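You operate a simulated robot arm through the tools that you are given. There is no shell and no other tool. Be economical: measure what you need, move in short steps, check, and stop when the job is done.

You run a simulated robot arm. Do the job below in one go: nothing can be reset, and whatever is moved stays where it is left.

Task
Glue the magnet that the tape names into the purple catch.
Fine: one dab, coloured side up, weight on till the glue sets, pen and weight back. Set down upright: steel weight.

The check looks at the end state, three seconds after you hand in, the way a careful person would. Anything else that was tipped, shoved, dropped, spilled or broken makes it a failure.

Robot
A 7-joint arm with a two-finger parallel gripper, fixed in place. Base frame: the origin is at the foot of the arm, x ahead of it, y to its left, z up; the work surface is at about z = 0.904. Units: m, degrees, N and s.
With the tool pointing down near the work surface it reaches from about 0.2 to 0.74 m from the base axis. Its first joint turns from -166.0 to 166.0 degrees. Payload 1.57 kg.
Tool frame: the origin (TCP) lies between the finger pads and is the grasp point; the fingertips stand 0.03 m ahead of it; z points along the fingers, y is the line along which they close. Largest opening 0.11 m; finger width 0.024, thickness 0.012; the body of the gripper, 0.048 by 0.112 m, starts 0.078 m behind the TCP.
Orientation is that of the tool frame in the base frame, as a unit quaternion [x, y, z, w]. With the fingers straight down and closing along the base's y, the tool's x points along the base's -x, its y along +y and its z along -z.

Tools
- The arm moves only by the tool servo_tool. Its argument "motion" is one flat list of numbers, 7 for each row, row after row: the shift along the base's x, y, z in m, then the turn, a rotation vector about the base's x, y, z in degrees, then the finger opening in m, from 0 to 0.11. In form: [x, y, z, wx, wy, wz, gripper, x, y, z, wx, wy, wz, gripper, ...]. A call has 1 to 20 rows; each row shifts and turns the commanded pose from where the row before left it. Rows are played at 5 a second. More than 0.05 m and 8.6 degrees between two rows, or a gripper value outside its range, and nothing of the call is played. A pose out of reach is approached as far as the arm can. The call stops where the force on the tool passes 40 N (or 10 N more than at its start, if that is more) or the arm is blocked; 0.2 s more then pass. The fingers move at their own pace (about 0.045 m/s each) and stop on an object; they squeeze with about 24 N. The grip force told is the motor's: it shows also when the fingers shut on nothing. Time passes only in rows, and 0.2 s behind the last, so rows that do not move let the fingers close. It gives the time, the measured TCP pose, the force on the tool (base axes), the opening and the grip force at its end, in the units of the frame above (readings bear some noise), with the torque about the TCP (base axes, N m) and any sound that the robot's microphone picked up.
- Cameras (640 x 400 px; columns grow to the right, rows downward): "scene" is fixed at [0.0515, -0.6511, 1.6564]; the picture's right is [0.91, -0.41, 0.00], its down [-0.19, -0.43, -0.88] and it looks along [0.36, 0.80, -0.47] (base axes); focal length 376 px, centre (320, 200). "wrist" rides on the gripper at [0.07, 0.016, -0.141] in the tool frame; the picture's right is [-0.23, 0.97, 0.00], its down [-0.86, -0.20, -0.48] and it looks along [-0.47, -0.11, 0.88] (tool axes); focal length 222 px, centre (320, 200).
- snapshot(camera): a new picture of that camera. No time passes.
- move_column(by): slides the trunk up (or, below 0, down) by that many m; the arm rides with it, the base frame stays. It gives what a move gives, with no picture.
- point_at(camera, pixels): there is no depth. For up to 12 entries [column, row, z] of the newest picture of that camera ("zoom" is the newest enlarged one), the place [x, y] in the base frame at which the ray of that pixel passes the height z, good to about 0.002 m. No time passes.
- zoom(camera, box): a new picture of the part [left, top, right, bottom] of that camera's present view, enlarged. No time passes.
- finish_job(): hands the job in; it is judged then, once.

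Keep the steps short. Do not move on a guess: measure, check each grasp and each placing, and mend mistakes. In all there are 80 turns and 38 pictures (those below and enlarged ones count). Leave the gripper open and the arm clear of the work at the hand-in unless told otherwise, and finish with a single line.

The tools are called after "Call:" by a JSON object that holds its "fn" and its "kwargs". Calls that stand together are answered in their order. servo_tool: Moves the arm, as the interface text tells. Its arguments: {"type":"object","properties":{"motion":{"type":"array","items":{"type":"number"}}},"required":["motion"]} The other tools are called the same way: move_column (by) slides the trunk up or down; snapshot (camera) takes a picture; point_at (camera, pixels) gives the place at which the rays of pixels pass given heights; zoom (camera, box) takes an enlarged picture of a part of a camera's view; finish_job () hands the job in.

At the start:

```text
time: 0.0
eef_pos: [0.3602, 0.3298, 1.2702]
tool_rot: [0.0, 1.0, 0.0, -0.001]
ft_force: [-0.1, 0.0, 0.9]
torque: [0.0, -0.01, -0.01]
finger_gap: 0.1098
grip_force: 0.1
trunk travel left (down, up): [-0.525, 0.065]
```

scene: 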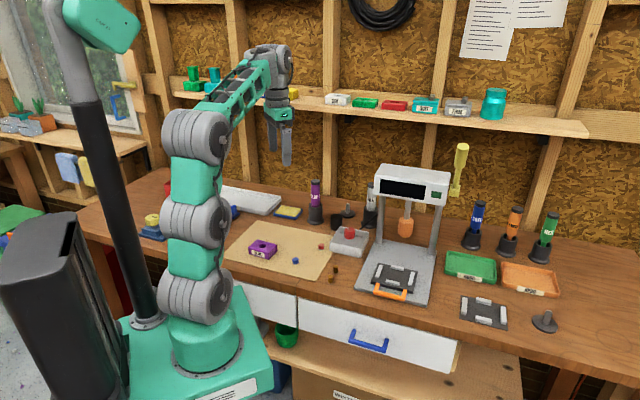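
wrist: 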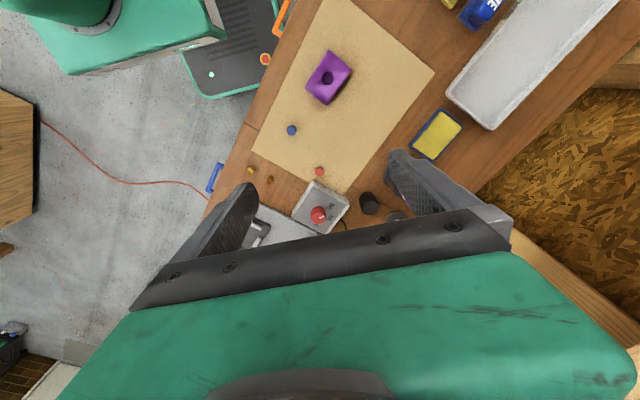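

I see a purple catch on a mat, small coloured magnets and several pens and weights. First I'll zoom in on the catch, the magnets and the tools.

Call:
{"fn": "zoom", "kwargs": {"camera": "scene", "box": [220, 210, 380, 310]}}

Call:
{"fn": "zoom", "kwargs": {"camera": "scene", "box": [290, 160, 450, 260]}}

Call:
{"fn": "zoom", "kwargs": {"camera": "scene", "box": [430, 190, 590, 340]}}

Call:
{"fn": "zoom", "kwargs": {"camera": "wrist", "box": [230, 30, 470, 240]}}

```text
4.00 times, centred on (300, 260) of scene
```

zoom: 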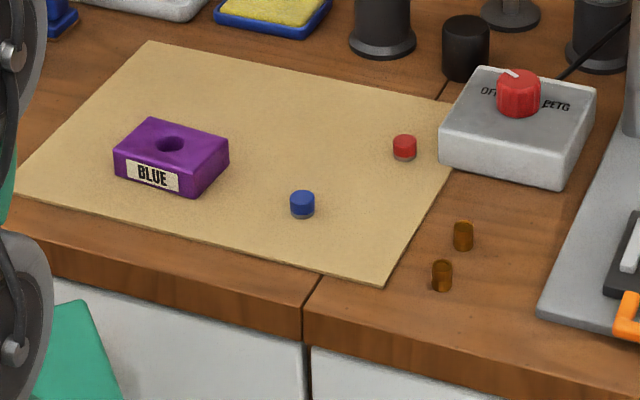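

```text
4.00 times, centred on (370, 210) of scene
```

zoom: 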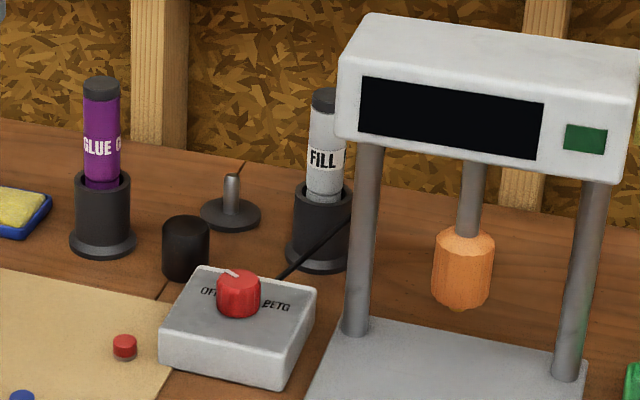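

```text
2.67 times, centred on (510, 265) of scene
```

zoom: 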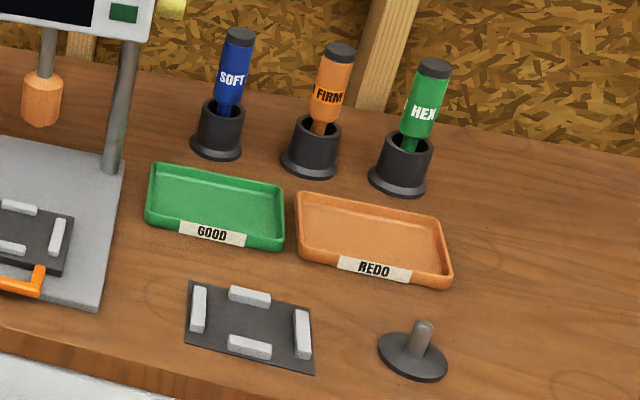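

```text
1.90 times, centred on (350, 135) of wrist
```

zoom: 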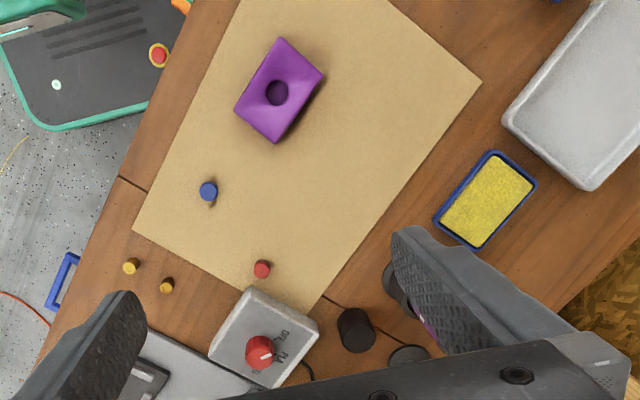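

The tape on the catch says BLUE. I'll measure the positions of the objects.

Call:
{"fn": "zoom", "kwargs": {"camera": "scene", "box": [300, 190, 380, 240]}}

Call:
{"fn": "point_at", "kwargs": {"camera": "scene", "pixels": [[262.5, 246, 0.93], [295.5, 264, 0.904], [295.5, 258.5, 0.912], [321, 249, 0.904], [316, 222, 0.904], [336.5, 229, 0.904], [347.5, 216, 0.904], [542, 328, 0.904], [253, 258, 0.904], [271, 259, 0.904]]}}

Call:
{"fn": "zoom", "kwargs": {"camera": "scene", "box": [240, 230, 304, 270]}}

```text
8.00 times, centred on (340, 215) of scene
```

zoom: 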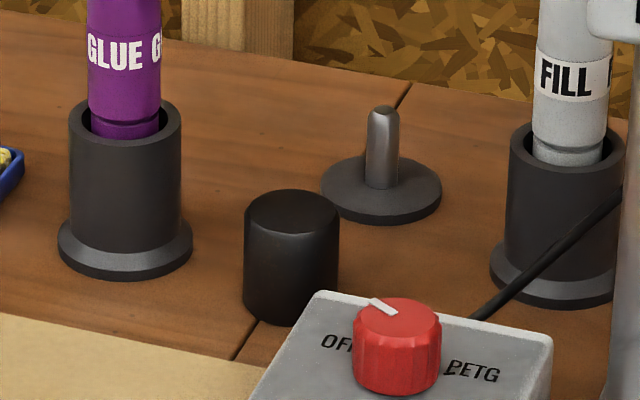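

```text
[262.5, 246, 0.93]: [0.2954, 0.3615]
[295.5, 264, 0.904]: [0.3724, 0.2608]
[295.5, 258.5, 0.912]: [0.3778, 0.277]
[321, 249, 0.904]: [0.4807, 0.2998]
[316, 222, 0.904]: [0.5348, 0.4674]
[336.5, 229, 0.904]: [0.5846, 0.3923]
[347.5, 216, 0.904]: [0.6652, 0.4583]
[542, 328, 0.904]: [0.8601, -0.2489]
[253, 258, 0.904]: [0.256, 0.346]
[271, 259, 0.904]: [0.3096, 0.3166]
```

```text
10.00 times, centred on (272, 250) of scene
```

zoom: 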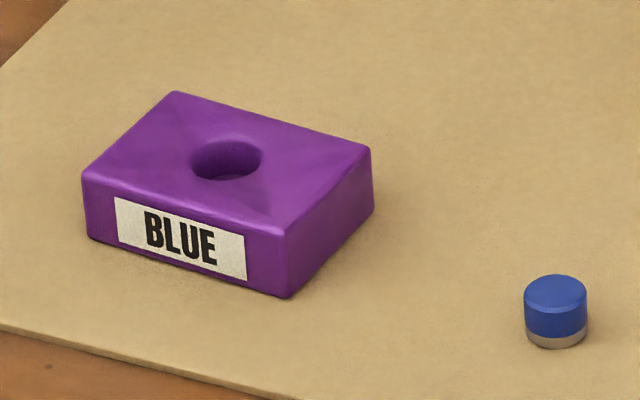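

Steel weight candidates: the black cylinder near (0.585,0.39) and the disc with a stem near (0.66,0.46). I'll move the wrist camera closer so I can tell which it is.

Call:
{"fn": "servo_tool", "kwargs": {"motion": [0.035, 0.022, -0.025, 0, 0, 0, 0.11, 0.035, 0.022, -0.025, 0, 0, 0, 0.11, 0.035, 0.022, -0.025, 0, 0, 0, 0.11, 0.035, 0.022, -0.025, 0, 0, 0, 0.11]}}

Call:
{"fn": "snapshot", "kwargs": {"camera": "wrist"}}

```text
time: 1.0
eef_pos: [0.5011, 0.4186, 1.1705]
tool_rot: [0.0, 1.0, 0.001, 0.0]
ft_force: [-0.1, 0.4, -0.8]
torque: [0.0, 0.02, 0.01]
finger_gap: 0.11
grip_force: 0.1
trunk travel left (down, up): [-0.525, 0.065]
```

```text
29 pictures are left
```

wrist: 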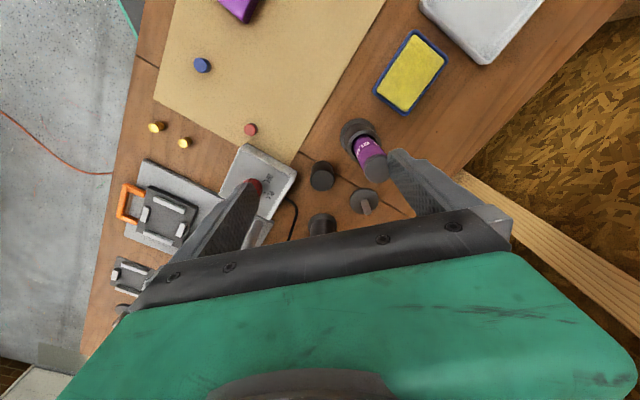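

Call:
{"fn": "zoom", "kwargs": {"camera": "wrist", "box": [290, 110, 410, 240]}}

Call:
{"fn": "point_at", "kwargs": {"camera": "wrist", "pixels": [[321, 178, 0.94], [360, 132, 0.904], [363, 200, 0.904], [202, 65, 0.915], [240, 8, 0.92], [375, 165, 1.03]]}}

```text
3.08 times, centred on (350, 175) of wrist
```

zoom: 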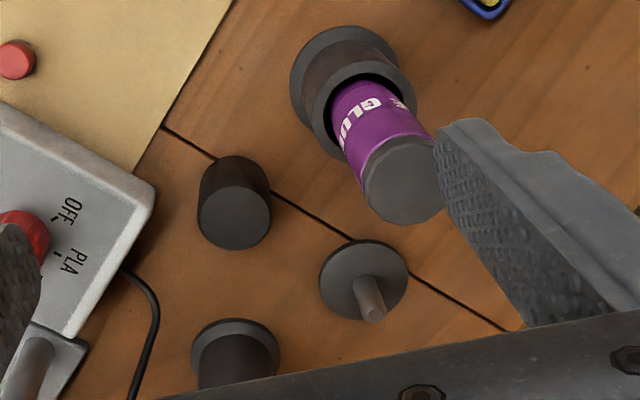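

```text
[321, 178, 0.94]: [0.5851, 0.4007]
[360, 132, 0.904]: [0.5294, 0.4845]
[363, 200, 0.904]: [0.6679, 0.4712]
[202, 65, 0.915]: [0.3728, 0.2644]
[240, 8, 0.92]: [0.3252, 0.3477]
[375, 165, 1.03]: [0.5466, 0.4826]
```

The wrist view shows the black cylinder upright at about (0.585,0.40). It's the only one of its kind, so it's probably the steel weight, and I'll check that by its heaviness. Next I'll pin down the pen axis.

Call:
{"fn": "point_at", "kwargs": {"camera": "wrist", "pixels": [[377, 172, 1.08], [357.5, 137, 0.908], [362.7, 143, 0.983]]}}

Call:
{"fn": "point_at", "kwargs": {"camera": "scene", "pixels": [[315.2, 181, 1.08], [315.6, 203, 0.983], [315.6, 220, 0.908]]}}

```text
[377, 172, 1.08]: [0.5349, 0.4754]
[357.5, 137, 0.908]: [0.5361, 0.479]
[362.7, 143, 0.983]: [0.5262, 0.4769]
```

```text
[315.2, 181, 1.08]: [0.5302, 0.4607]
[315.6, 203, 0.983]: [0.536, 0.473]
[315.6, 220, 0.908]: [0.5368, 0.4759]
```

Call:
{"fn": "servo_tool", "kwargs": {"motion": [0.017, 0.029, 0, 0, 0, 0, 0.11, 0.017, 0.028, -0.02, 0, 0, 0, 0.11, 0, 0, 0, 0, 0, 0, 0.11]}}

Call:
{"fn": "snapshot", "kwargs": {"camera": "wrist"}}

```text
time: 1.8
eef_pos: [0.5085, 0.4464, 1.1413]
tool_rot: [0.0, 1.0, 0.0, 0.0]
ft_force: [0.5, -0.3, -0.2]
torque: [0.04, 0.02, 0.0]
finger_gap: 0.11
grip_force: 0.1
out of reach, approached as far as the arm can: row 1, 2
trunk travel left (down, up): [-0.525, 0.065]
```

```text
27 pictures are left
```

wrist: 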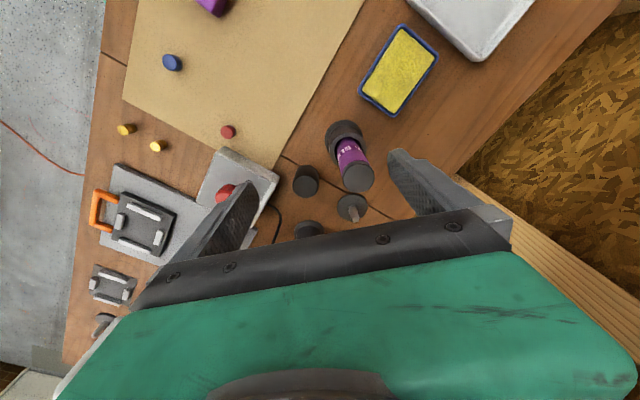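

The arm runs out of reach at this height, about 0.68 m. I'll raise the trunk and tilt the hand 25° outward, which helps at the pen.

Call:
{"fn": "move_column", "kwargs": {"by": 0.064}}

Call:
{"fn": "servo_tool", "kwargs": {"motion": [0, 0, 0, 0, -8.3, 0, 0.11, 0, 0, 0, 0, -8.3, 0, 0.11, 0, 0, 0, 0, -8.3, 0, 0.11, 0, 0, 0, 0, 0, 0, 0.11]}}

```text
time: 2.8
eef_pos: [0.5094, 0.4473, 1.2035]
tool_rot: [0.0, 1.0, 0.0, 0.0]
ft_force: [0.2, -1.1, 0.2]
torque: [0.04, 0.06, -0.01]
finger_gap: 0.11
grip_force: 0.1
trunk travel left (down, up): [-0.589, 0.001]
```

```text
time: 3.8
eef_pos: [0.5101, 0.4484, 1.2056]
tool_rot: [0.0, 0.977, -0.001, 0.214]
ft_force: [0.0, -0.2, -0.3]
torque: [-0.01, -0.01, 0.01]
finger_gap: 0.1097
grip_force: 0.1
trunk travel left (down, up): [-0.589, 0.001]
```

Call:
{"fn": "servo_tool", "kwargs": {"motion": [-0.03, 0.014, -0.04, 0, 0, 0, 0.09, -0.015, 0.014, -0.045, 0, 0, 0, 0.09, 0, 0, -0.045, 0, 0, 0, 0.09, 0, 0, -0.035, 0, 0, 0, 0.09, 0, 0, 0, 0, 0, 0, 0.09]}}

Call:
{"fn": "snapshot", "kwargs": {"camera": "wrist"}}

Call:
{"fn": "snapshot", "kwargs": {"camera": "scene"}}

```text
refused: row 1 steps farther than a row can; nothing moved
```

```text
26 pictures are left
```

wrist: 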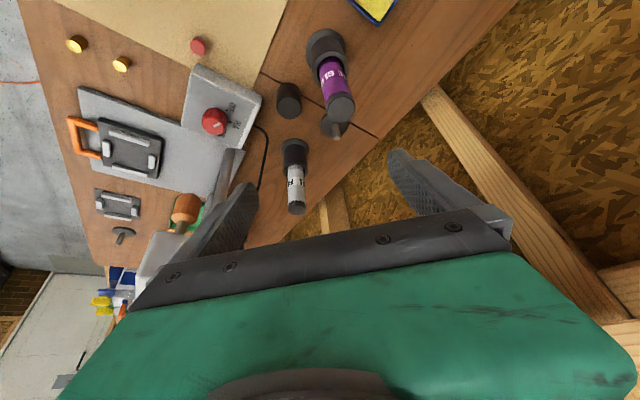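

```text
25 pictures are left
```

scene: 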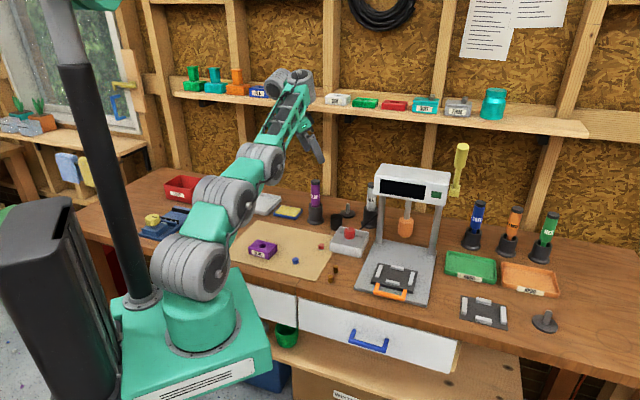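

The step was too long, so I'll use smaller ones.

Call:
{"fn": "servo_tool", "kwargs": {"motion": [-0.02, 0.01, -0.04, 0, 0, 0, 0.09, -0.02, 0.01, -0.04, 0, 0, 0, 0.09, -0.005, 0.008, -0.04, 0, 0, 0, 0.09, 0, 0, -0.03, 0, 0, 0, 0.09, 0, 0, -0.016, 0, 0, 0, 0.09, 0, 0, 0, 0, 0, 0, 0.09]}}

Call:
{"fn": "snapshot", "kwargs": {"camera": "wrist"}}

```text
time: 5.2
eef_pos: [0.5106, 0.4579, 1.1912]
tool_rot: [0.001, 0.977, -0.002, 0.213]
ft_force: [-0.3, 0.2, 0.1]
torque: [0.03, -0.02, 0.0]
finger_gap: 0.0901
grip_force: 0.1
out of reach, approached as far as the arm can: row 1, 2, 3, 4, 5
trunk travel left (down, up): [-0.589, 0.001]
```

```text
24 pictures are left
```

wrist: 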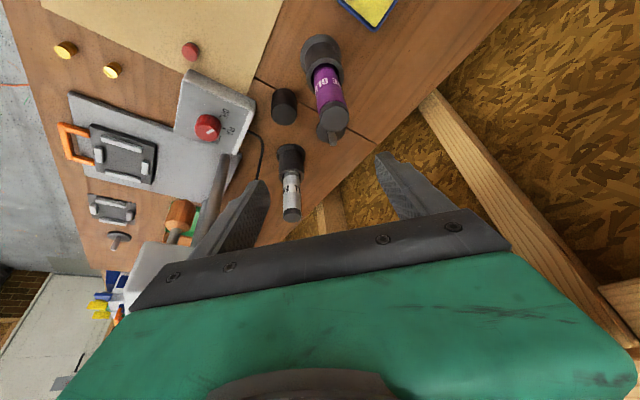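

The solver may be stuck near full stretch. I'll pull the hand back inward and test.

Call:
{"fn": "servo_tool", "kwargs": {"motion": [-0.04, -0.02, 0, 0, 0, 0, 0.09, -0.04, -0.02, 0, 0, 0, 0, 0.09, -0.03, 0, -0.02, 0, 0, 0, 0.09, 0, 0, 0, 0, 0, 0, 0.09]}}

```text
time: 6.2
eef_pos: [0.4314, 0.4714, 1.2234]
tool_rot: [0.001, 0.977, -0.003, 0.213]
ft_force: [-0.1, 0.8, -0.4]
torque: [-0.01, 0.0, 0.01]
finger_gap: 0.09
grip_force: 0.0
out of reach, approached as far as the arm can: row 1, 2, 3
trunk travel left (down, up): [-0.589, 0.001]
```

Call:
{"fn": "servo_tool", "kwargs": {"motion": [0, 0, 0, 0, 8.3, 0, 0.09, -0.02, 0, 0, 0, 8.3, 0, 0.09, 0, 0, 0, 0, 8.3, 0, 0.09, 0, 0, 0, 0, 0, 0, 0.09]}}

```text
time: 7.2
eef_pos: [0.4113, 0.4744, 1.2244]
tool_rot: [0.0, 1.0, 0.001, 0.011]
ft_force: [1.1, -0.1, -0.7]
torque: [0.01, -0.02, -0.01]
finger_gap: 0.0899
grip_force: 0.1
trunk travel left (down, up): [-0.589, 0.001]
```

The commanded pose follows the reached pose again. I'll line the hand up with the arm's radial direction (yaw +41.5°) at about (0.45,0.40), which should be the easiest posture for reach.

Call:
{"fn": "servo_tool", "kwargs": {"motion": [0.008, -0.015, 0, 0, 0, 8.3, 0.09, 0.008, -0.015, 0, 0, 0, 8.3, 0.09, 0.008, -0.015, 0, 0, 0, 8.3, 0.09, 0.008, -0.015, 0, 0, 0, 8.3, 0.09, 0.005, -0.015, 0, 0, 0, 8.3, 0.09, 0, 0, 0, 0, 0, 0, 0.09]}}

```text
time: 8.6
eef_pos: [0.4479, 0.3964, 1.2229]
tool_rot: [-0.356, 0.935, 0.0, 0.0]
ft_force: [0.2, -0.4, -0.2]
torque: [-0.04, 0.03, -0.03]
finger_gap: 0.0899
grip_force: 0.0
trunk travel left (down, up): [-0.589, 0.001]
```

Call:
{"fn": "servo_tool", "kwargs": {"motion": [0, 0, -0.02, 5.5, -6.2, 0, 0.09, 0, 0, -0.02, 5.5, -6.2, 0, 0.09, 0, 0, -0.02, 5.5, -6.2, 0, 0.09, 0, 0, -0.04, 0, 0, 0, 0.09, 0, 0, -0.04, 0, 0, 0, 0.09, 0, 0, 0, 0, 0, 0, 0.09]}}

```text
time: 10.0
eef_pos: [0.4481, 0.3955, 1.083]
tool_rot: [-0.347, 0.913, 0.077, 0.201]
ft_force: [0.4, -0.2, -0.7]
torque: [-0.01, -0.01, 0.0]
finger_gap: 0.0898
grip_force: 0.1
trunk travel left (down, up): [-0.589, 0.001]
```

Tilting works well in this posture. I'll go down to z≈1.035, move most of the way toward the pen, and look.

Call:
{"fn": "servo_tool", "kwargs": {"motion": [0, 0, -0.048, 0, 0, 0, 0.09, 0.027, 0.025, 0, 0, 0, 0, 0.09, 0.027, 0.025, 0, 0, 0, 0, 0.09, 0, 0, 0, 0, 0, 0, 0.09]}}

Call:
{"fn": "snapshot", "kwargs": {"camera": "wrist"}}

```text
time: 11.0
eef_pos: [0.5019, 0.4455, 1.0355]
tool_rot: [-0.346, 0.913, 0.075, 0.201]
ft_force: [-0.6, -0.3, 0.7]
torque: [0.0, 0.0, -0.03]
finger_gap: 0.0899
grip_force: 0.0
trunk travel left (down, up): [-0.589, 0.001]
```

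```text
23 pictures are left
```

wrist: 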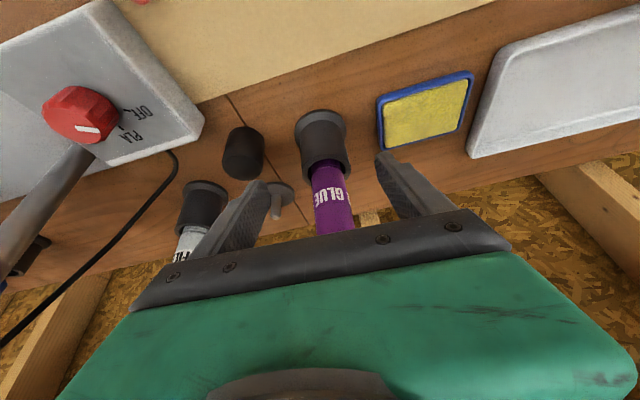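

The pen is between the fingers at image column ~328. I'll advance the last 4 cm and close.

Call:
{"fn": "servo_tool", "kwargs": {"motion": [0.0145, 0.0155, 0, 0, 0, 0, 0.09, 0.0145, 0.0155, 0, 0, 0, 0, 0.09, 0, 0, 0, 0, 0, 0, 0.09, 0, 0, 0, 0, 0, 0, 0.06]}}

Call:
{"fn": "snapshot", "kwargs": {"camera": "wrist"}}

```text
time: 12.0
eef_pos: [0.532, 0.4764, 1.0363]
tool_rot: [-0.346, 0.913, 0.076, 0.201]
ft_force: [0.6, -0.5, -0.6]
torque: [-0.02, -0.03, 0.04]
finger_gap: 0.0596
grip_force: 0.1
trunk travel left (down, up): [-0.589, 0.001]
```

```text
22 pictures are left
```

wrist: 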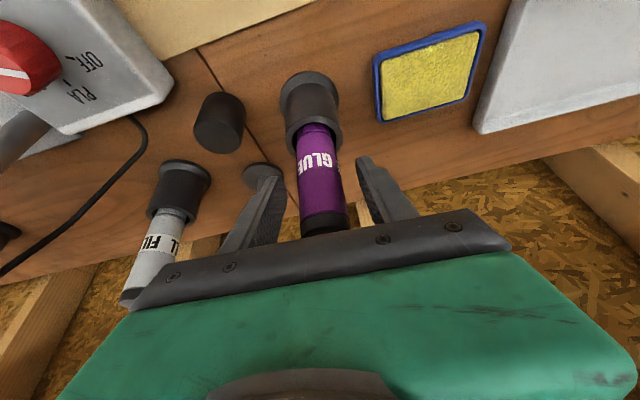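

The pen is centred. Closing.

Call:
{"fn": "servo_tool", "kwargs": {"motion": [0, 0, 0, 0, 0, 0, 0.03, 0, 0, 0, 0, 0, 0, 0.02, 0, 0, 0, 0, 0, 0, 0.015, 0, 0, 0, 0, 0, 0, 0.015]}}

```text
time: 13.0
eef_pos: [0.5335, 0.4766, 1.0362]
tool_rot: [-0.346, 0.913, 0.076, 0.201]
ft_force: [0.1, 0.8, 0.4]
torque: [-0.02, 0.06, 0.01]
finger_gap: 0.0328
grip_force: 23.7
trunk travel left (down, up): [-0.589, 0.001]
```

Gripped at 33 mm. I'll lift straight up in small steps.

Call:
{"fn": "servo_tool", "kwargs": {"motion": [0, 0, 0.02, 0, 0, 0, 0.015, 0, 0, 0.02, 0, 0, 0, 0.015, 0, 0, 0.02, 0, 0, 0, 0.015, 0, 0, 0.02, 0, 0, 0, 0.015, 0, 0, 0.01, 0, 0, 0, 0.015]}}

Call:
{"fn": "zoom", "kwargs": {"camera": "scene", "box": [240, 130, 400, 230]}}

```text
time: 14.2
eef_pos: [0.5312, 0.4772, 1.1261]
tool_rot: [-0.346, 0.913, 0.076, 0.201]
ft_force: [0.3, 0.3, -0.8]
torque: [0.0, 0.03, 0.0]
finger_gap: 0.0325
grip_force: 24.1
trunk travel left (down, up): [-0.589, 0.001]
```

```text
4.00 times, centred on (320, 180) of scene
```

zoom: 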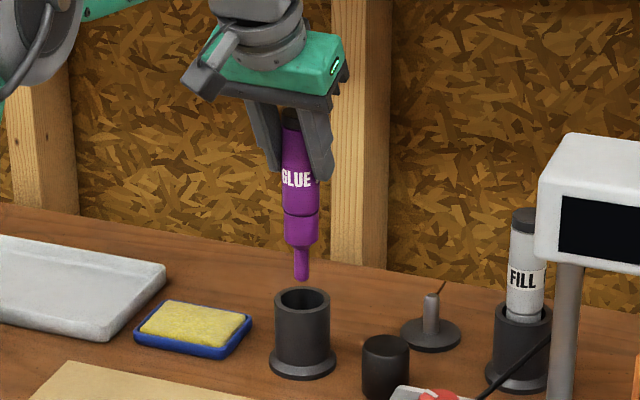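

The pen came free and its nozzle is about 0.130 m below the TCP. From both cameras the hole centre is about (0.293,0.358) and the catch top z≈0.933. I'll carry the pen over the hole with the nozzle well above it.

Call:
{"fn": "servo_tool", "kwargs": {"motion": [-0.034, -0.017, 0.005, 0, 0, 0, 0.015, -0.034, -0.017, 0.005, 0, 0, 0, 0.015, -0.034, -0.017, 0, 0, 0, 0, 0.015, -0.034, -0.017, 0, 0, 0, 0, 0.015, -0.034, -0.017, 0, 0, 0, 0, 0.015, -0.034, -0.017, -0.015, 0, 0, 0, 0.015, -0.034, -0.017, -0.022, 0, 0, 0, 0.015, 0, 0, 0, 0, 0, 0, 0.015]}}

Call:
{"fn": "zoom", "kwargs": {"camera": "scene", "box": [222, 190, 318, 270]}}

```text
time: 16.0
eef_pos: [0.2917, 0.3579, 1.0987]
tool_rot: [-0.347, 0.913, 0.076, 0.201]
ft_force: [-0.7, 0.5, -0.5]
torque: [-0.03, 0.03, 0.03]
finger_gap: 0.0326
grip_force: 23.8
trunk travel left (down, up): [-0.589, 0.001]
```

```text
5.00 times, centred on (270, 230) of scene
```

zoom: 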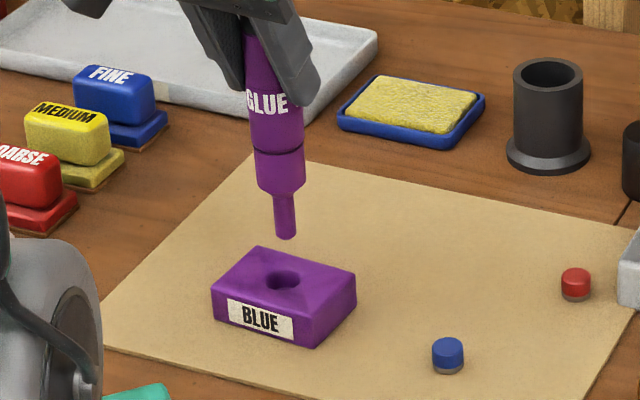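

Call:
{"fn": "point_at", "kwargs": {"camera": "zoom", "pixels": [[286, 236, 0.969], [286, 236, 0.966], [283, 280, 0.933], [283, 280, 0.93], [313, 346, 0.905], [316, 309, 0.933], [316, 309, 0.93], [356, 274, 0.933], [256, 248, 0.933], [212, 285, 0.933], [448, 372, 0.904], [448, 345, 0.918]]}}

Call:
{"fn": "snapshot", "kwargs": {"camera": "wrist"}}

```text
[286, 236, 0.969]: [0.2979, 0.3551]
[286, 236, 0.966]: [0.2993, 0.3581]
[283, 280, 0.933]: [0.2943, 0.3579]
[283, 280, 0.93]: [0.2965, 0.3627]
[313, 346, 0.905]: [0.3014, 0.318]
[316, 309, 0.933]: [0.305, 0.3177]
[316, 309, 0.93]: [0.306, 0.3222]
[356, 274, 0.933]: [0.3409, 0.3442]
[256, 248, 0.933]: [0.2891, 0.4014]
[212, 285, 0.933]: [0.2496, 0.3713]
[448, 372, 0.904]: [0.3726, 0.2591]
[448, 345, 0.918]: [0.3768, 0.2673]
```

```text
19 pictures are left
```

wrist: 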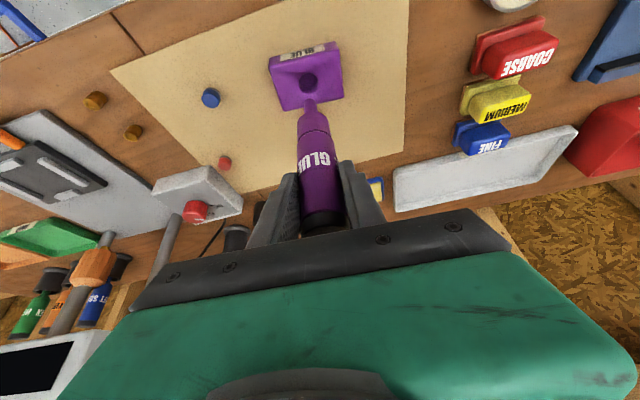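

Call:
{"fn": "zoom", "kwargs": {"camera": "wrist", "box": [260, 40, 356, 120]}}

```text
5.00 times, centred on (308, 80) of wrist
```

zoom: 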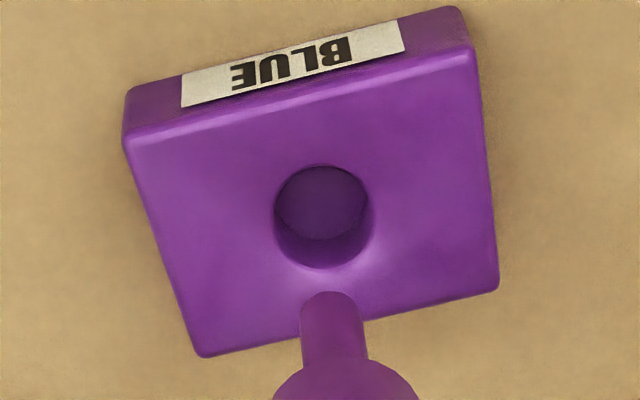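

Call:
{"fn": "point_at", "kwargs": {"camera": "zoom", "pixels": [[322, 217, 0.933], [322, 217, 0.93], [330, 298, 0.969], [330, 298, 0.966], [330, 307, 0.968], [128, 142, 0.933], [470, 48, 0.933], [498, 285, 0.933], [205, 355, 0.933], [275, 217, 0.933], [371, 217, 0.933], [320, 205, 0.923]]}}

```text
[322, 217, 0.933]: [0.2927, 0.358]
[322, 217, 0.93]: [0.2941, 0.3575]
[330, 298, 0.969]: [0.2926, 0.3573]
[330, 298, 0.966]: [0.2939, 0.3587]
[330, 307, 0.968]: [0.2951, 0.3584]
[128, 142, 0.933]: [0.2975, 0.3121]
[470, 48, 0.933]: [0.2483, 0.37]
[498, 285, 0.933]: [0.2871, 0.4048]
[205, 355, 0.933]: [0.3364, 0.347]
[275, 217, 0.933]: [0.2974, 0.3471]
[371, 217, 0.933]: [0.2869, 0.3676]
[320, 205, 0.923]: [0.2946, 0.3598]
```

The hole centre is about (0.294,0.358) and the nozzle is within 2–3 mm of it. The recess is roughly 15 mm deep, so I'll nudge over and lower the nozzle just inside the rim.

Call:
{"fn": "servo_tool", "kwargs": {"motion": [-0.0015, 0.0005, -0.01, 0, 0, 0, 0.015, 0, 0, -0.01, 0, 0, 0, 0.015, 0, 0, -0.01, 0, 0, 0, 0.015, 0, 0, -0.007, 0, 0, 0, 0.015]}}

Call:
{"fn": "zoom", "kwargs": {"camera": "scene", "box": [230, 215, 294, 265]}}

```text
time: 17.0
eef_pos: [0.2921, 0.359, 1.0652]
tool_rot: [-0.345, 0.913, 0.079, 0.204]
ft_force: [1.7, -0.7, 18.8]
torque: [0.16, -0.25, -0.03]
finger_gap: 0.0321
grip_force: 24.8
trunk travel left (down, up): [-0.589, 0.001]
```

```text
8.00 times, centred on (262, 240) of scene
```

zoom: 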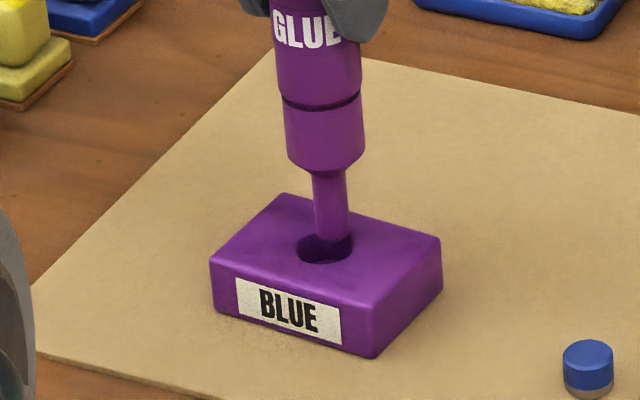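

18.8 N of contact with the nozzle at about rim height, so it seems to be on the back-right edge of the rim. I'll lift 1 cm and re-measure from the wrist.

Call:
{"fn": "servo_tool", "kwargs": {"motion": [0, 0, 0.01, 0, 0, 0, 0.015, 0, 0, 0, 0, 0, 0, 0.015]}}

Call:
{"fn": "zoom", "kwargs": {"camera": "wrist", "box": [260, 60, 356, 140]}}

Call:
{"fn": "zoom", "kwargs": {"camera": "scene", "box": [230, 215, 294, 265]}}

```text
time: 17.6
eef_pos: [0.2921, 0.3576, 1.0717]
tool_rot: [-0.346, 0.913, 0.076, 0.2]
ft_force: [0.3, 0.1, -0.4]
torque: [-0.03, 0.03, -0.03]
finger_gap: 0.0316
grip_force: 23.9
trunk travel left (down, up): [-0.589, 0.001]
```

```text
5.00 times, centred on (308, 100) of wrist
```

zoom: 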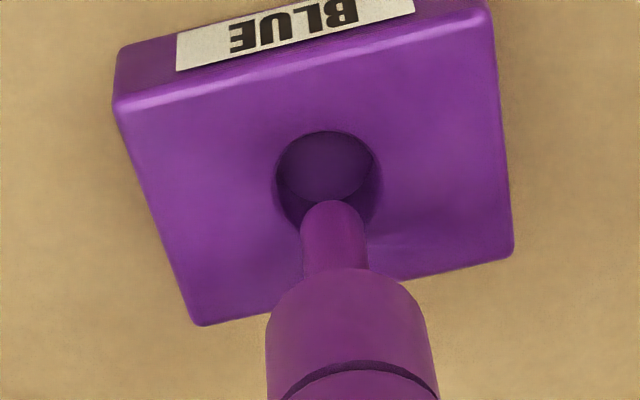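

```text
8.00 times, centred on (262, 240) of scene
```

zoom: 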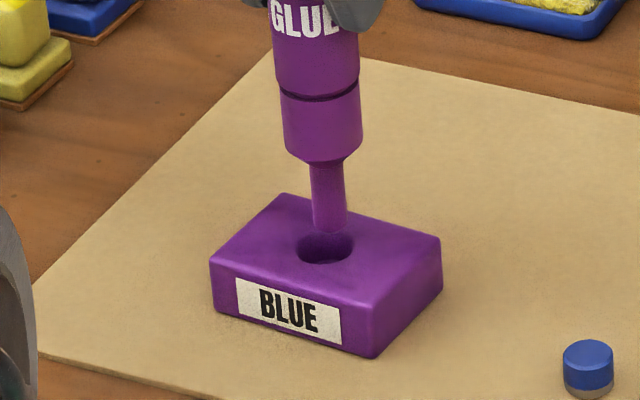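

Both views agree that the nozzle sits about 3 mm too far in x and in y. I'll shift by (-3,-3) mm and lower in small steps.

Call:
{"fn": "servo_tool", "kwargs": {"motion": [-0.0032, -0.0028, 0, 0, 0, 0, 0.015, 0, 0, -0.004, 0, 0, 0, 0.015, 0, 0, -0.004, 0, 0, 0, 0.015, 0, 0, -0.002, 0, 0, 0, 0.015]}}

```text
time: 18.6
eef_pos: [0.2876, 0.356, 1.0621]
tool_rot: [-0.347, 0.913, 0.077, 0.201]
ft_force: [0.9, -1.2, -0.7]
torque: [-0.04, -0.01, 0.01]
finger_gap: 0.0319
grip_force: 23.6
trunk travel left (down, up): [-0.589, 0.001]
```

No force now at 1.062, which is below the earlier contact height, so the nozzle is in the hole. I'll lower more.

Call:
{"fn": "servo_tool", "kwargs": {"motion": [0, 0, -0.002, 0, 0, 0, 0.015, 0, 0, -0.002, 0, 0, 0, 0.015, 0, 0, -0.002, 0, 0, 0, 0.015, 0, 0, 0, 0, 0, 0, 0.015]}}

Call:
{"fn": "zoom", "kwargs": {"camera": "scene", "box": [230, 215, 294, 265]}}

```text
time: 19.6
eef_pos: [0.2896, 0.3543, 1.0553]
tool_rot: [-0.346, 0.913, 0.076, 0.201]
ft_force: [0.1, 0.0, -1.0]
torque: [-0.01, -0.02, -0.01]
finger_gap: 0.0318
grip_force: 23.9
trunk travel left (down, up): [-0.589, 0.001]
```

```text
8.00 times, centred on (262, 240) of scene
```

zoom: 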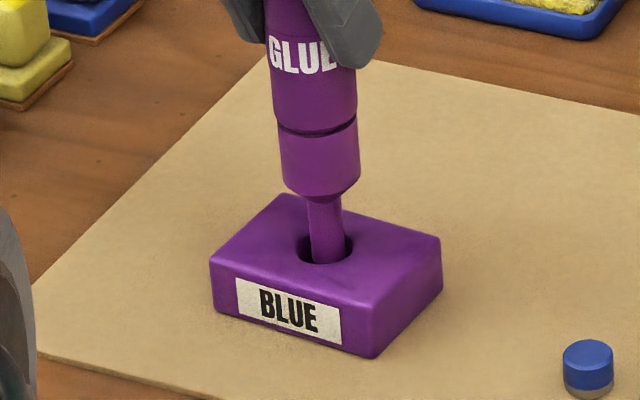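

The nozzle is centred in the hole. I'll keep lowering until I feel light contact with the floor.

Call:
{"fn": "servo_tool", "kwargs": {"motion": [0, 0, -0.002, 0, 0, 0, 0.015, 0, 0, -0.002, 0, 0, 0, 0.015]}}

```text
time: 20.2
eef_pos: [0.2885, 0.3558, 1.05]
tool_rot: [-0.346, 0.913, 0.076, 0.2]
ft_force: [0.8, 0.4, -0.5]
torque: [-0.02, -0.01, 0.0]
finger_gap: 0.0321
grip_force: 23.9
trunk travel left (down, up): [-0.589, 0.001]
```

Call:
{"fn": "servo_tool", "kwargs": {"motion": [0, 0, -0.0015, 0, 0, 0, 0.015, 0, 0, -0.0015, 0, 0, 0, 0.015]}}

```text
time: 20.8
eef_pos: [0.2898, 0.3553, 1.0497]
tool_rot: [-0.346, 0.913, 0.078, 0.202]
ft_force: [-1.2, -1.4, 9.6]
torque: [-0.27, 0.15, -0.03]
finger_gap: 0.0318
grip_force: 23.9
trunk travel left (down, up): [-0.589, 0.001]
```

Light floor contact of 9.6 N, so the nozzle is on the recess floor. I'll lift straight up and see whether a dab was left.

Call:
{"fn": "servo_tool", "kwargs": {"motion": [0, 0, 0.01, 0, 0, 0, 0.015, 0, 0, 0.015, 0, 0, 0, 0.015, 0, 0, 0.02, 0, 0, 0, 0.015, 0, 0, 0.02, 0, 0, 0, 0.015]}}

Call:
{"fn": "zoom", "kwargs": {"camera": "wrist", "box": [260, 40, 356, 120]}}

```text
time: 21.8
eef_pos: [0.2885, 0.3545, 1.1141]
tool_rot: [-0.348, 0.913, 0.077, 0.201]
ft_force: [0.4, -0.6, -0.8]
torque: [-0.03, -0.02, -0.01]
finger_gap: 0.0319
grip_force: 24.2
trunk travel left (down, up): [-0.589, 0.001]
```

```text
5.00 times, centred on (308, 80) of wrist
```

zoom: 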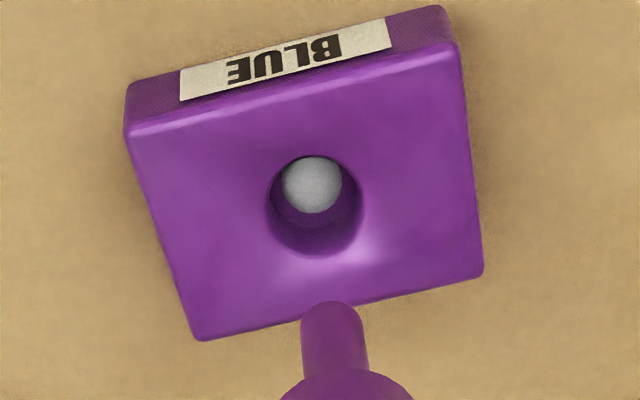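

One neat dab lies in the recess. Now I'll take the pen back to just above its holder.

Call:
{"fn": "servo_tool", "kwargs": {"motion": [0, 0, 0.018, 0, 0, 0, 0.015, 0.035, 0.0174, 0, 0, 0, 0, 0.015, 0.035, 0.0174, 0, 0, 0, 0, 0.015, 0.035, 0.0174, 0, 0, 0, 0, 0.015, 0.035, 0.0174, 0, 0, 0, 0, 0.015, 0.035, 0.0174, 0, 0, 0, 0, 0.015, 0.035, 0.0174, 0, 0, 0, 0, 0.015, 0.034, 0.0174, 0, 0, 0, 0, 0.015, 0, 0, 0, 0, 0, 0, 0.015]}}

Call:
{"fn": "zoom", "kwargs": {"camera": "scene", "box": [280, 160, 360, 230]}}

```text
time: 23.8
eef_pos: [0.5335, 0.4774, 1.1327]
tool_rot: [-0.346, 0.913, 0.076, 0.202]
ft_force: [-0.1, -1.1, -0.6]
torque: [-0.02, -0.01, -0.01]
finger_gap: 0.0318
grip_force: 24.0
trunk travel left (down, up): [-0.589, 0.001]
```

```text
5.71 times, centred on (320, 195) of scene
```

zoom: 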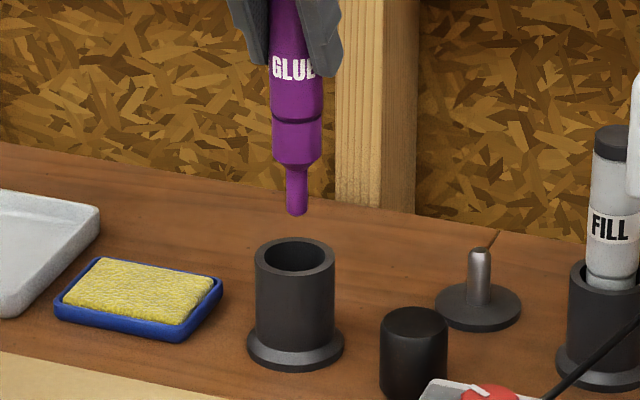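

The nozzle hangs over the holder opening (columns 297 and 294). Lowering in steps.

Call:
{"fn": "servo_tool", "kwargs": {"motion": [0, 0, -0.02, 0, 0, 0, 0.015, 0, 0, -0.02, 0, 0, 0, 0.015, 0, 0, -0.02, 0, 0, 0, 0.015, 0, 0, -0.015, 0, 0, 0, 0.015, 0, 0, 0, 0, 0, 0, 0.015]}}

```text
time: 25.0
eef_pos: [0.5331, 0.4768, 1.056]
tool_rot: [-0.346, 0.913, 0.076, 0.2]
ft_force: [-0.3, -0.3, -1.4]
torque: [-0.01, -0.07, 0.01]
finger_gap: 0.0315
grip_force: 23.8
trunk travel left (down, up): [-0.589, 0.001]
```

Call:
{"fn": "servo_tool", "kwargs": {"motion": [0, 0, -0.01, 0, 0, 0, 0.015, 0, 0, -0.006, 0, 0, 0, 0.015, 0, 0, 0, 0, 0, 0, 0.015]}}

```text
time: 25.8
eef_pos: [0.5333, 0.4769, 1.0412]
tool_rot: [-0.346, 0.913, 0.077, 0.202]
ft_force: [0.0, -0.1, -0.7]
torque: [-0.02, -0.01, 0.02]
finger_gap: 0.0315
grip_force: 24.4
trunk travel left (down, up): [-0.589, 0.001]
```

Call:
{"fn": "servo_tool", "kwargs": {"motion": [0, 0, -0.002, 0, 0, 0, 0.015, 0, 0, -0.002, 0, 0, 0, 0.015, 0, 0, 0, 0, 0, 0, 0.015]}}

```text
time: 26.6
eef_pos: [0.5332, 0.4765, 1.0359]
tool_rot: [-0.345, 0.914, 0.076, 0.201]
ft_force: [0.0, 0.4, -0.1]
torque: [0.03, -0.04, 0.02]
finger_gap: 0.0316
grip_force: 23.6
trunk travel left (down, up): [-0.589, 0.001]
```

Call:
{"fn": "servo_tool", "kwargs": {"motion": [0, 0, -0.0015, 0, 0, 0, 0.015, 0, 0, 0, 0, 0, 0, 0.015]}}

```text
time: 27.2
eef_pos: [0.5326, 0.4781, 1.035]
tool_rot: [-0.345, 0.913, 0.076, 0.202]
ft_force: [0.3, 0.9, 0.4]
torque: [0.01, 0.02, 0.0]
finger_gap: 0.032
grip_force: 23.7
trunk travel left (down, up): [-0.589, 0.001]
```

The pen is back at its pick-up height. I'll open and back out radially.

Call:
{"fn": "servo_tool", "kwargs": {"motion": [0, 0, 0, 0, 0, 0, 0.045, 0, 0, 0, 0, 0, 0, 0.07, 0, 0, 0, 0, 0, 0, 0.08, -0.03, -0.0266, 0, 0, 0, 0, 0.08, -0.03, -0.0266, 0, 0, 0, 0, 0.08, -0.03, -0.0266, 0, 0, 0, 0, 0.08, 0, 0, 0.03, 0, 0, 0, 0.08, 0, 0, 0, 0, 0, 0, 0.08]}}

Call:
{"fn": "snapshot", "kwargs": {"camera": "wrist"}}

```text
time: 29.0
eef_pos: [0.4434, 0.3958, 1.065]
tool_rot: [-0.346, 0.913, 0.076, 0.201]
ft_force: [0.7, 1.4, 0.0]
torque: [0.0, -0.02, -0.02]
finger_gap: 0.0801
grip_force: 0.0
trunk travel left (down, up): [-0.589, 0.001]
```

```text
11 pictures are left
```

wrist: 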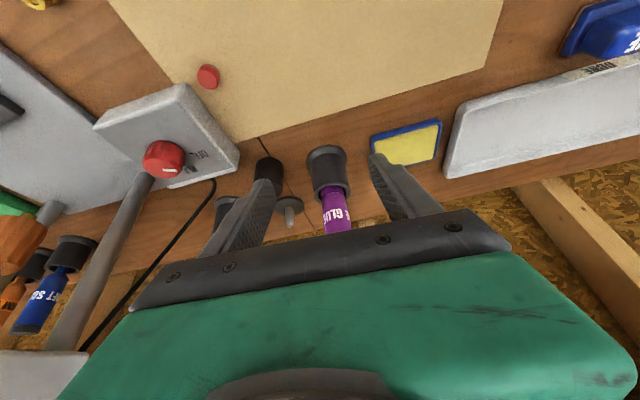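

The pen stands back in its holder. Next, the blue magnet near (0.373,0.266). I'll straighten the hand and go above it.

Call:
{"fn": "servo_tool", "kwargs": {"motion": [-0.0176, -0.0326, 0, -5.5, 6.2, 0, 0.06, -0.0176, -0.0326, 0, -5.5, 6.2, 0, 0.06, -0.0176, -0.0326, 0, -5.5, 6.2, 0, 0.06, -0.0176, -0.0326, -0.02, 0, 0, 0, 0.06, 0, 0, -0.03, 0, 0, 0, 0.06, 0, 0, 0, 0, 0, 0, 0.06]}}

Call:
{"fn": "zoom", "kwargs": {"camera": "wrist", "box": [240, 70, 400, 210]}}

```text
time: 30.4
eef_pos: [0.3724, 0.2665, 1.0143]
tool_rot: [-0.355, 0.935, 0.0, 0.0]
ft_force: [0.2, 0.5, 0.2]
torque: [-0.02, -0.01, -0.02]
finger_gap: 0.0597
grip_force: 0.1
trunk travel left (down, up): [-0.589, 0.001]
```

```text
2.86 times, centred on (320, 140) of wrist
```

zoom: 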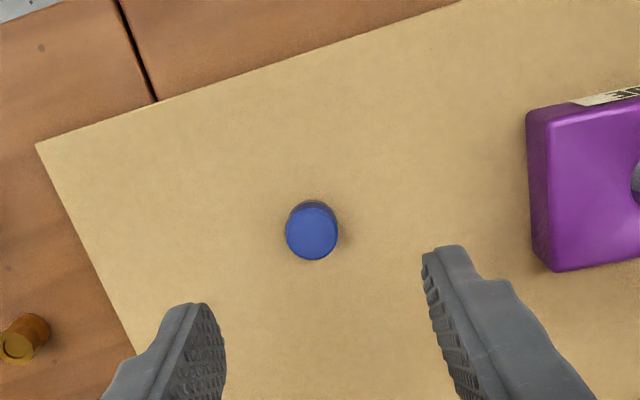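

Call:
{"fn": "point_at", "kwargs": {"camera": "zoom", "pixels": [[312, 234, 0.919], [286, 232, 0.919], [338, 232, 0.919], [312, 202, 0.905], [312, 259, 0.919]]}}

```text
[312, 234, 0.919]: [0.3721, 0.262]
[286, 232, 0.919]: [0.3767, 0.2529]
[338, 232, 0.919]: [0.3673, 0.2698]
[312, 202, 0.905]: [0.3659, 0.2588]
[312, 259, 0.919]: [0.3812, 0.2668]
```

The magnet centre is at about (0.373,0.263). I'll correct by (+0.7,-3.5) mm, descend so the tips cover only the upper part (TCP 0.944), and close.

Call:
{"fn": "servo_tool", "kwargs": {"motion": [0.0007, -0.0035, -0.02, 0, 0, 0, 0.05, 0, 0, -0.02, 0, 0, 0, 0.05, 0, 0, -0.02, 0, 0, 0, 0.05, 0, 0, -0.0103, 0, 0, 0, 0.05, 0, 0, 0, 0, 0, 0, 0.05, 0, 0, 0, 0, 0, 0, 0.03, 0, 0, 0, 0, 0, 0, 0.012, 0, 0, 0, 0, 0, 0, 0.012, 0, 0, 0, 0, 0, 0, 0.012]}}

```text
time: 32.4
eef_pos: [0.3722, 0.2622, 0.9451]
tool_rot: [-0.354, 0.935, 0.0, 0.0]
ft_force: [-0.1, -0.1, 0.2]
torque: [-0.02, 0.0, -0.02]
finger_gap: 0.018
grip_force: 23.5
trunk travel left (down, up): [-0.589, 0.001]
```

Call:
{"fn": "servo_tool", "kwargs": {"motion": [0, 0, 0.03, 0, 0, 0, 0.012, 0, 0, 0.03, 0, 0, 0, 0.012, -0.0262, 0.0319, 0, 0, 0, 0, 0.012, -0.0262, 0.0319, 0, 0, 0, 0, 0.012, -0.0262, 0.0319, 0, 0, 0, 0, 0.012, 0, 0, 0, 0, 0, 0, 0.012]}}

Call:
{"fn": "zoom", "kwargs": {"camera": "wrist", "box": [264, 130, 376, 200]}}

Call:
{"fn": "zoom", "kwargs": {"camera": "scene", "box": [230, 215, 294, 265]}}

```text
time: 33.8
eef_pos: [0.2943, 0.3591, 1.0042]
tool_rot: [-0.354, 0.935, -0.001, -0.001]
ft_force: [0.7, 0.3, -0.1]
torque: [0.0, -0.01, -0.01]
finger_gap: 0.0181
grip_force: 23.5
trunk travel left (down, up): [-0.589, 0.001]
```

```text
5.71 times, centred on (320, 165) of wrist
```

zoom: 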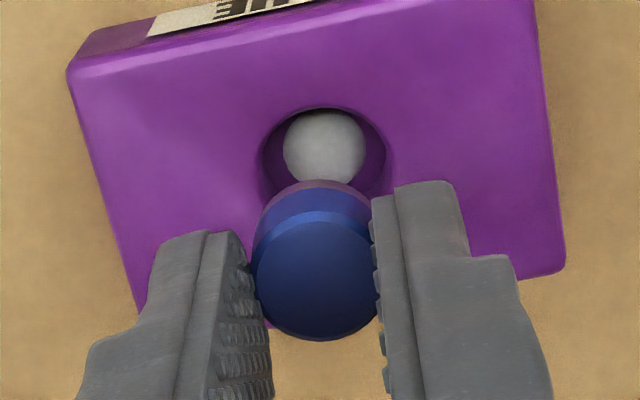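

```text
8.00 times, centred on (262, 240) of scene
```

zoom: 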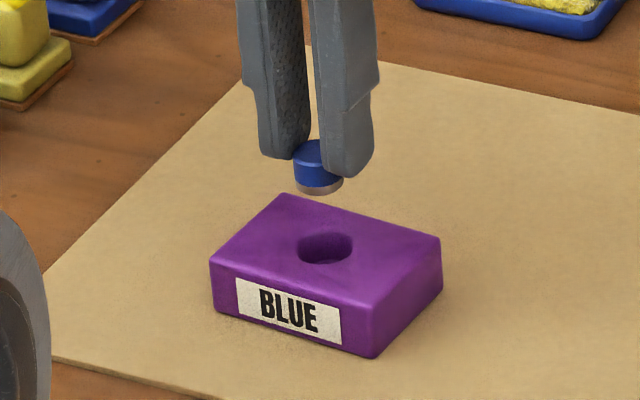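

Call:
{"fn": "point_at", "kwargs": {"camera": "wrist", "pixels": [[319.1, 178.1, 0.98], [319.65, 161.7, 0.965], [320.2, 158.7, 0.933], [320.6, 148.7, 0.933]]}}

Call:
{"fn": "point_at", "kwargs": {"camera": "zoom", "pixels": [[319, 186, 0.965], [326, 249, 0.933], [298, 248, 0.933], [353, 250, 0.933], [311, 148, 0.98]]}}

```text
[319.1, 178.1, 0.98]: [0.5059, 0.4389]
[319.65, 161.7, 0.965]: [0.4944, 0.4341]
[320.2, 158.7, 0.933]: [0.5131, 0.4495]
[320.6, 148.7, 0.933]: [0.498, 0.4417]
```

```text
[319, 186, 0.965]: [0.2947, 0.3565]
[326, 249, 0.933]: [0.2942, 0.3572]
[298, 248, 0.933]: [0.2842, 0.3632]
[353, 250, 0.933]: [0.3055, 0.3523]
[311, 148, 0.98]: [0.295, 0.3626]
```

Both cameras put the magnet within 1 mm of the hole axis. Lowering until the tips are just above the catch top.

Call:
{"fn": "servo_tool", "kwargs": {"motion": [-0.0005, 0.0005, -0.01, 0, 0, 0, 0.012, 0, 0, -0.01, 0, 0, 0, 0.012, 0, 0, -0.008, 0, 0, 0, 0.012, 0, 0, -0.004, 0, 0, 0, 0.012, 0, 0, -0.004, 0, 0, 0, 0.012]}}

```text
time: 35.0
eef_pos: [0.2933, 0.3596, 0.9696]
tool_rot: [-0.355, 0.935, 0.0, 0.001]
ft_force: [0.2, 0.1, -0.8]
torque: [-0.02, 0.03, -0.04]
finger_gap: 0.018
grip_force: 23.7
trunk travel left (down, up): [-0.589, 0.001]
```

Call:
{"fn": "servo_tool", "kwargs": {"motion": [0, 0, -0.002, 0, 0, 0, 0.012, 0, 0, -0.001, 0, 0, 0, 0.012, 0, 0, 0, 0, 0, 0, 0.012]}}

Call:
{"fn": "zoom", "kwargs": {"camera": "scene", "box": [230, 215, 294, 265]}}

```text
time: 35.8
eef_pos: [0.2942, 0.36, 0.966]
tool_rot: [-0.355, 0.935, 0.0, 0.0]
ft_force: [-0.1, -0.6, -0.3]
torque: [0.01, 0.03, 0.04]
finger_gap: 0.0179
grip_force: 24.0
trunk travel left (down, up): [-0.589, 0.001]
```

```text
8.00 times, centred on (262, 240) of scene
```

zoom: 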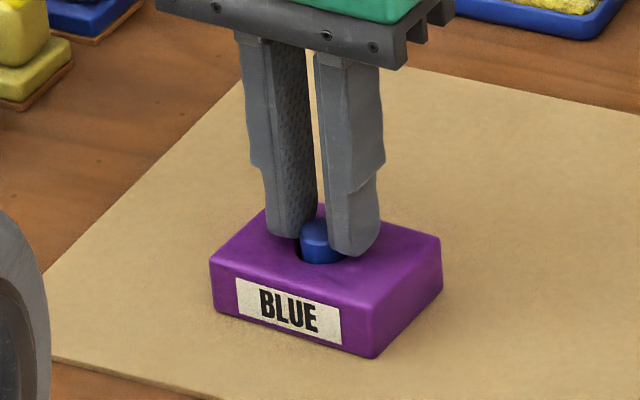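

The magnet's lower half is inside the hole. I'll open, rise and check.

Call:
{"fn": "servo_tool", "kwargs": {"motion": [0, 0, 0, 0, 0, 0, 0.03, 0, 0, 0, 0, 0, 0, 0.05, 0, 0, 0, 0, 0, 0, 0.05, 0, 0, 0.02, 0, 0, 0, 0.05, 0, 0, 0.03, 0, 0, 0, 0.05, 0, 0, 0, 0, 0, 0, 0.05]}}

Call:
{"fn": "zoom", "kwargs": {"camera": "wrist", "box": [264, 100, 376, 200]}}

```text
time: 37.2
eef_pos: [0.2941, 0.3573, 1.0165]
tool_rot: [-0.354, 0.935, 0.0, 0.0]
ft_force: [-0.4, 0.1, 0.1]
torque: [0.01, -0.03, 0.02]
finger_gap: 0.0501
grip_force: 0.1
trunk travel left (down, up): [-0.589, 0.001]
```

```text
4.00 times, centred on (320, 150) of wrist
```

zoom: 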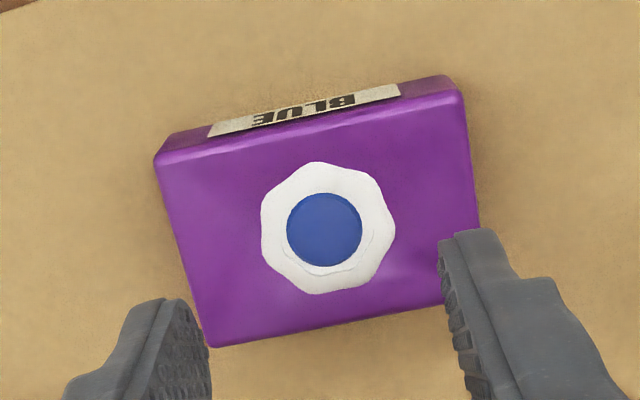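

The magnet sits flat, blue side up, with some glue squeezed out around it. Now for the weight: I'll measure it and its neighbours.

Call:
{"fn": "point_at", "kwargs": {"camera": "scene", "pixels": [[336.25, 227.5, 0.904], [336.4, 216.5, 0.952], [336.4, 216.5, 0.948], [340, 226.5, 0.94], [369.25, 232.5, 0.94], [361.25, 256, 0.905], [330, 247.5, 0.905], [330.4, 227.1, 0.904], [341.9, 228.8, 0.904]]}}

```text
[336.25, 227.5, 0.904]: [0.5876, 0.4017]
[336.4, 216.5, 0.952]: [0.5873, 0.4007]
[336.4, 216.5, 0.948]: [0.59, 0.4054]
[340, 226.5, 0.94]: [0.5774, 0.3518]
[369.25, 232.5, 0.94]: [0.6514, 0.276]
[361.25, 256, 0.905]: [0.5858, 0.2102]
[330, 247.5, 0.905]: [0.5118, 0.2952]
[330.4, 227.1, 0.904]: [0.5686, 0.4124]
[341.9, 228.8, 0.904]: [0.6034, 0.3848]
```

The weight centre is (0.587,0.401) with its top at z≈0.952. I'll approach along the radial line, which stays clear of the pen holder and the control box, then look.

Call:
{"fn": "servo_tool", "kwargs": {"motion": [0.0358, -0.0223, 0.005, 0, 0, 0, 0.07, 0.0358, -0.0223, 0, 0, 0, 0, 0.07, 0.0358, -0.0223, 0, 0, 0, 0, 0.07, 0.0358, -0.0223, 0, 0, 0, 0, 0.07, 0.03, 0.0265, 0, 0, 0, 0, 0.07, 0.03, 0.0265, 0, 0, 0, 0, 0.07, 0.03, 0.0265, 0, 0, 0, 0, 0.07, 0.03, 0.0265, -0.005, 0, 0, 0, 0.07, 0.0298, 0.0266, -0.005, 0, 0, 0, 0.07, 0, 0, 0, 0, 0, 0, 0.07]}}

Call:
{"fn": "zoom", "kwargs": {"camera": "wrist", "box": [220, 90, 420, 215]}}

```text
time: 39.4
eef_pos: [0.587, 0.4046, 1.0116]
tool_rot: [-0.355, 0.935, 0.0, 0.0]
ft_force: [-0.5, -0.5, 0.5]
torque: [0.01, -0.01, -0.04]
finger_gap: 0.0701
grip_force: 0.1
trunk travel left (down, up): [-0.589, 0.001]
```

```text
3.20 times, centred on (320, 152) of wrist
```

zoom: 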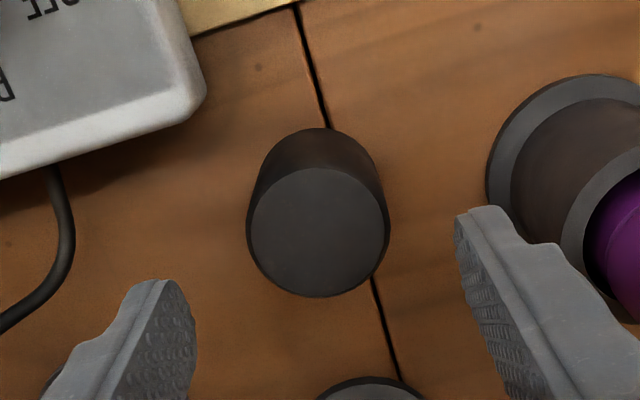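

Call:
{"fn": "point_at", "kwargs": {"camera": "zoom", "pixels": [[318, 231, 0.952], [248, 231, 0.952], [389, 231, 0.952], [318, 129, 0.904], [318, 296, 0.952]]}}

```text
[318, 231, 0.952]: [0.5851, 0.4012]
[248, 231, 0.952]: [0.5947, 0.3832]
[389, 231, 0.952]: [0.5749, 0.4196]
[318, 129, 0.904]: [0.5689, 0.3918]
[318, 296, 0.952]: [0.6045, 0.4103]
```

The weight is 41 mm wide and centred at (0.586,0.401). I'll correct slightly, descend to TCP z 0.942 and grip.

Call:
{"fn": "servo_tool", "kwargs": {"motion": [-0.0008, -0.0036, -0.015, 0, 0, 0, 0.07, 0, 0, -0.02, 0, 0, 0, 0.07, 0, 0, -0.02, 0, 0, 0, 0.07, 0, 0, -0.014, 0, 0, 0, 0.07, 0, 0, 0, 0, 0, 0, 0.07, 0, 0, 0, 0, 0, 0, 0.05, 0, 0, 0, 0, 0, 0, 0.03, 0, 0, 0, 0, 0, 0, 0.03, 0, 0, 0, 0, 0, 0, 0.03]}}

```text
time: 41.4
eef_pos: [0.584, 0.4, 0.942]
tool_rot: [-0.355, 0.935, 0.0, -0.001]
ft_force: [-1.3, 3.1, 0.6]
torque: [0.16, 0.0, 0.04]
finger_gap: 0.0431
grip_force: 24.0
trunk travel left (down, up): [-0.589, 0.001]
```

Gripped at 43 mm. I'll lift and check the weight.

Call:
{"fn": "servo_tool", "kwargs": {"motion": [0, 0, 0.01, 0, 0, 0, 0.03, 0, 0, 0.02, 0, 0, 0, 0.03, 0, 0, 0.025, 0, 0, 0, 0.03, 0, 0, 0, 0, 0, 0, 0.03]}}

```text
time: 42.4
eef_pos: [0.586, 0.3997, 0.9967]
tool_rot: [-0.355, 0.935, 0.0, -0.001]
ft_force: [-0.3, 0.2, -6.5]
torque: [-0.04, 0.01, 0.0]
finger_gap: 0.0431
grip_force: 23.7
trunk travel left (down, up): [-0.589, 0.001]
```

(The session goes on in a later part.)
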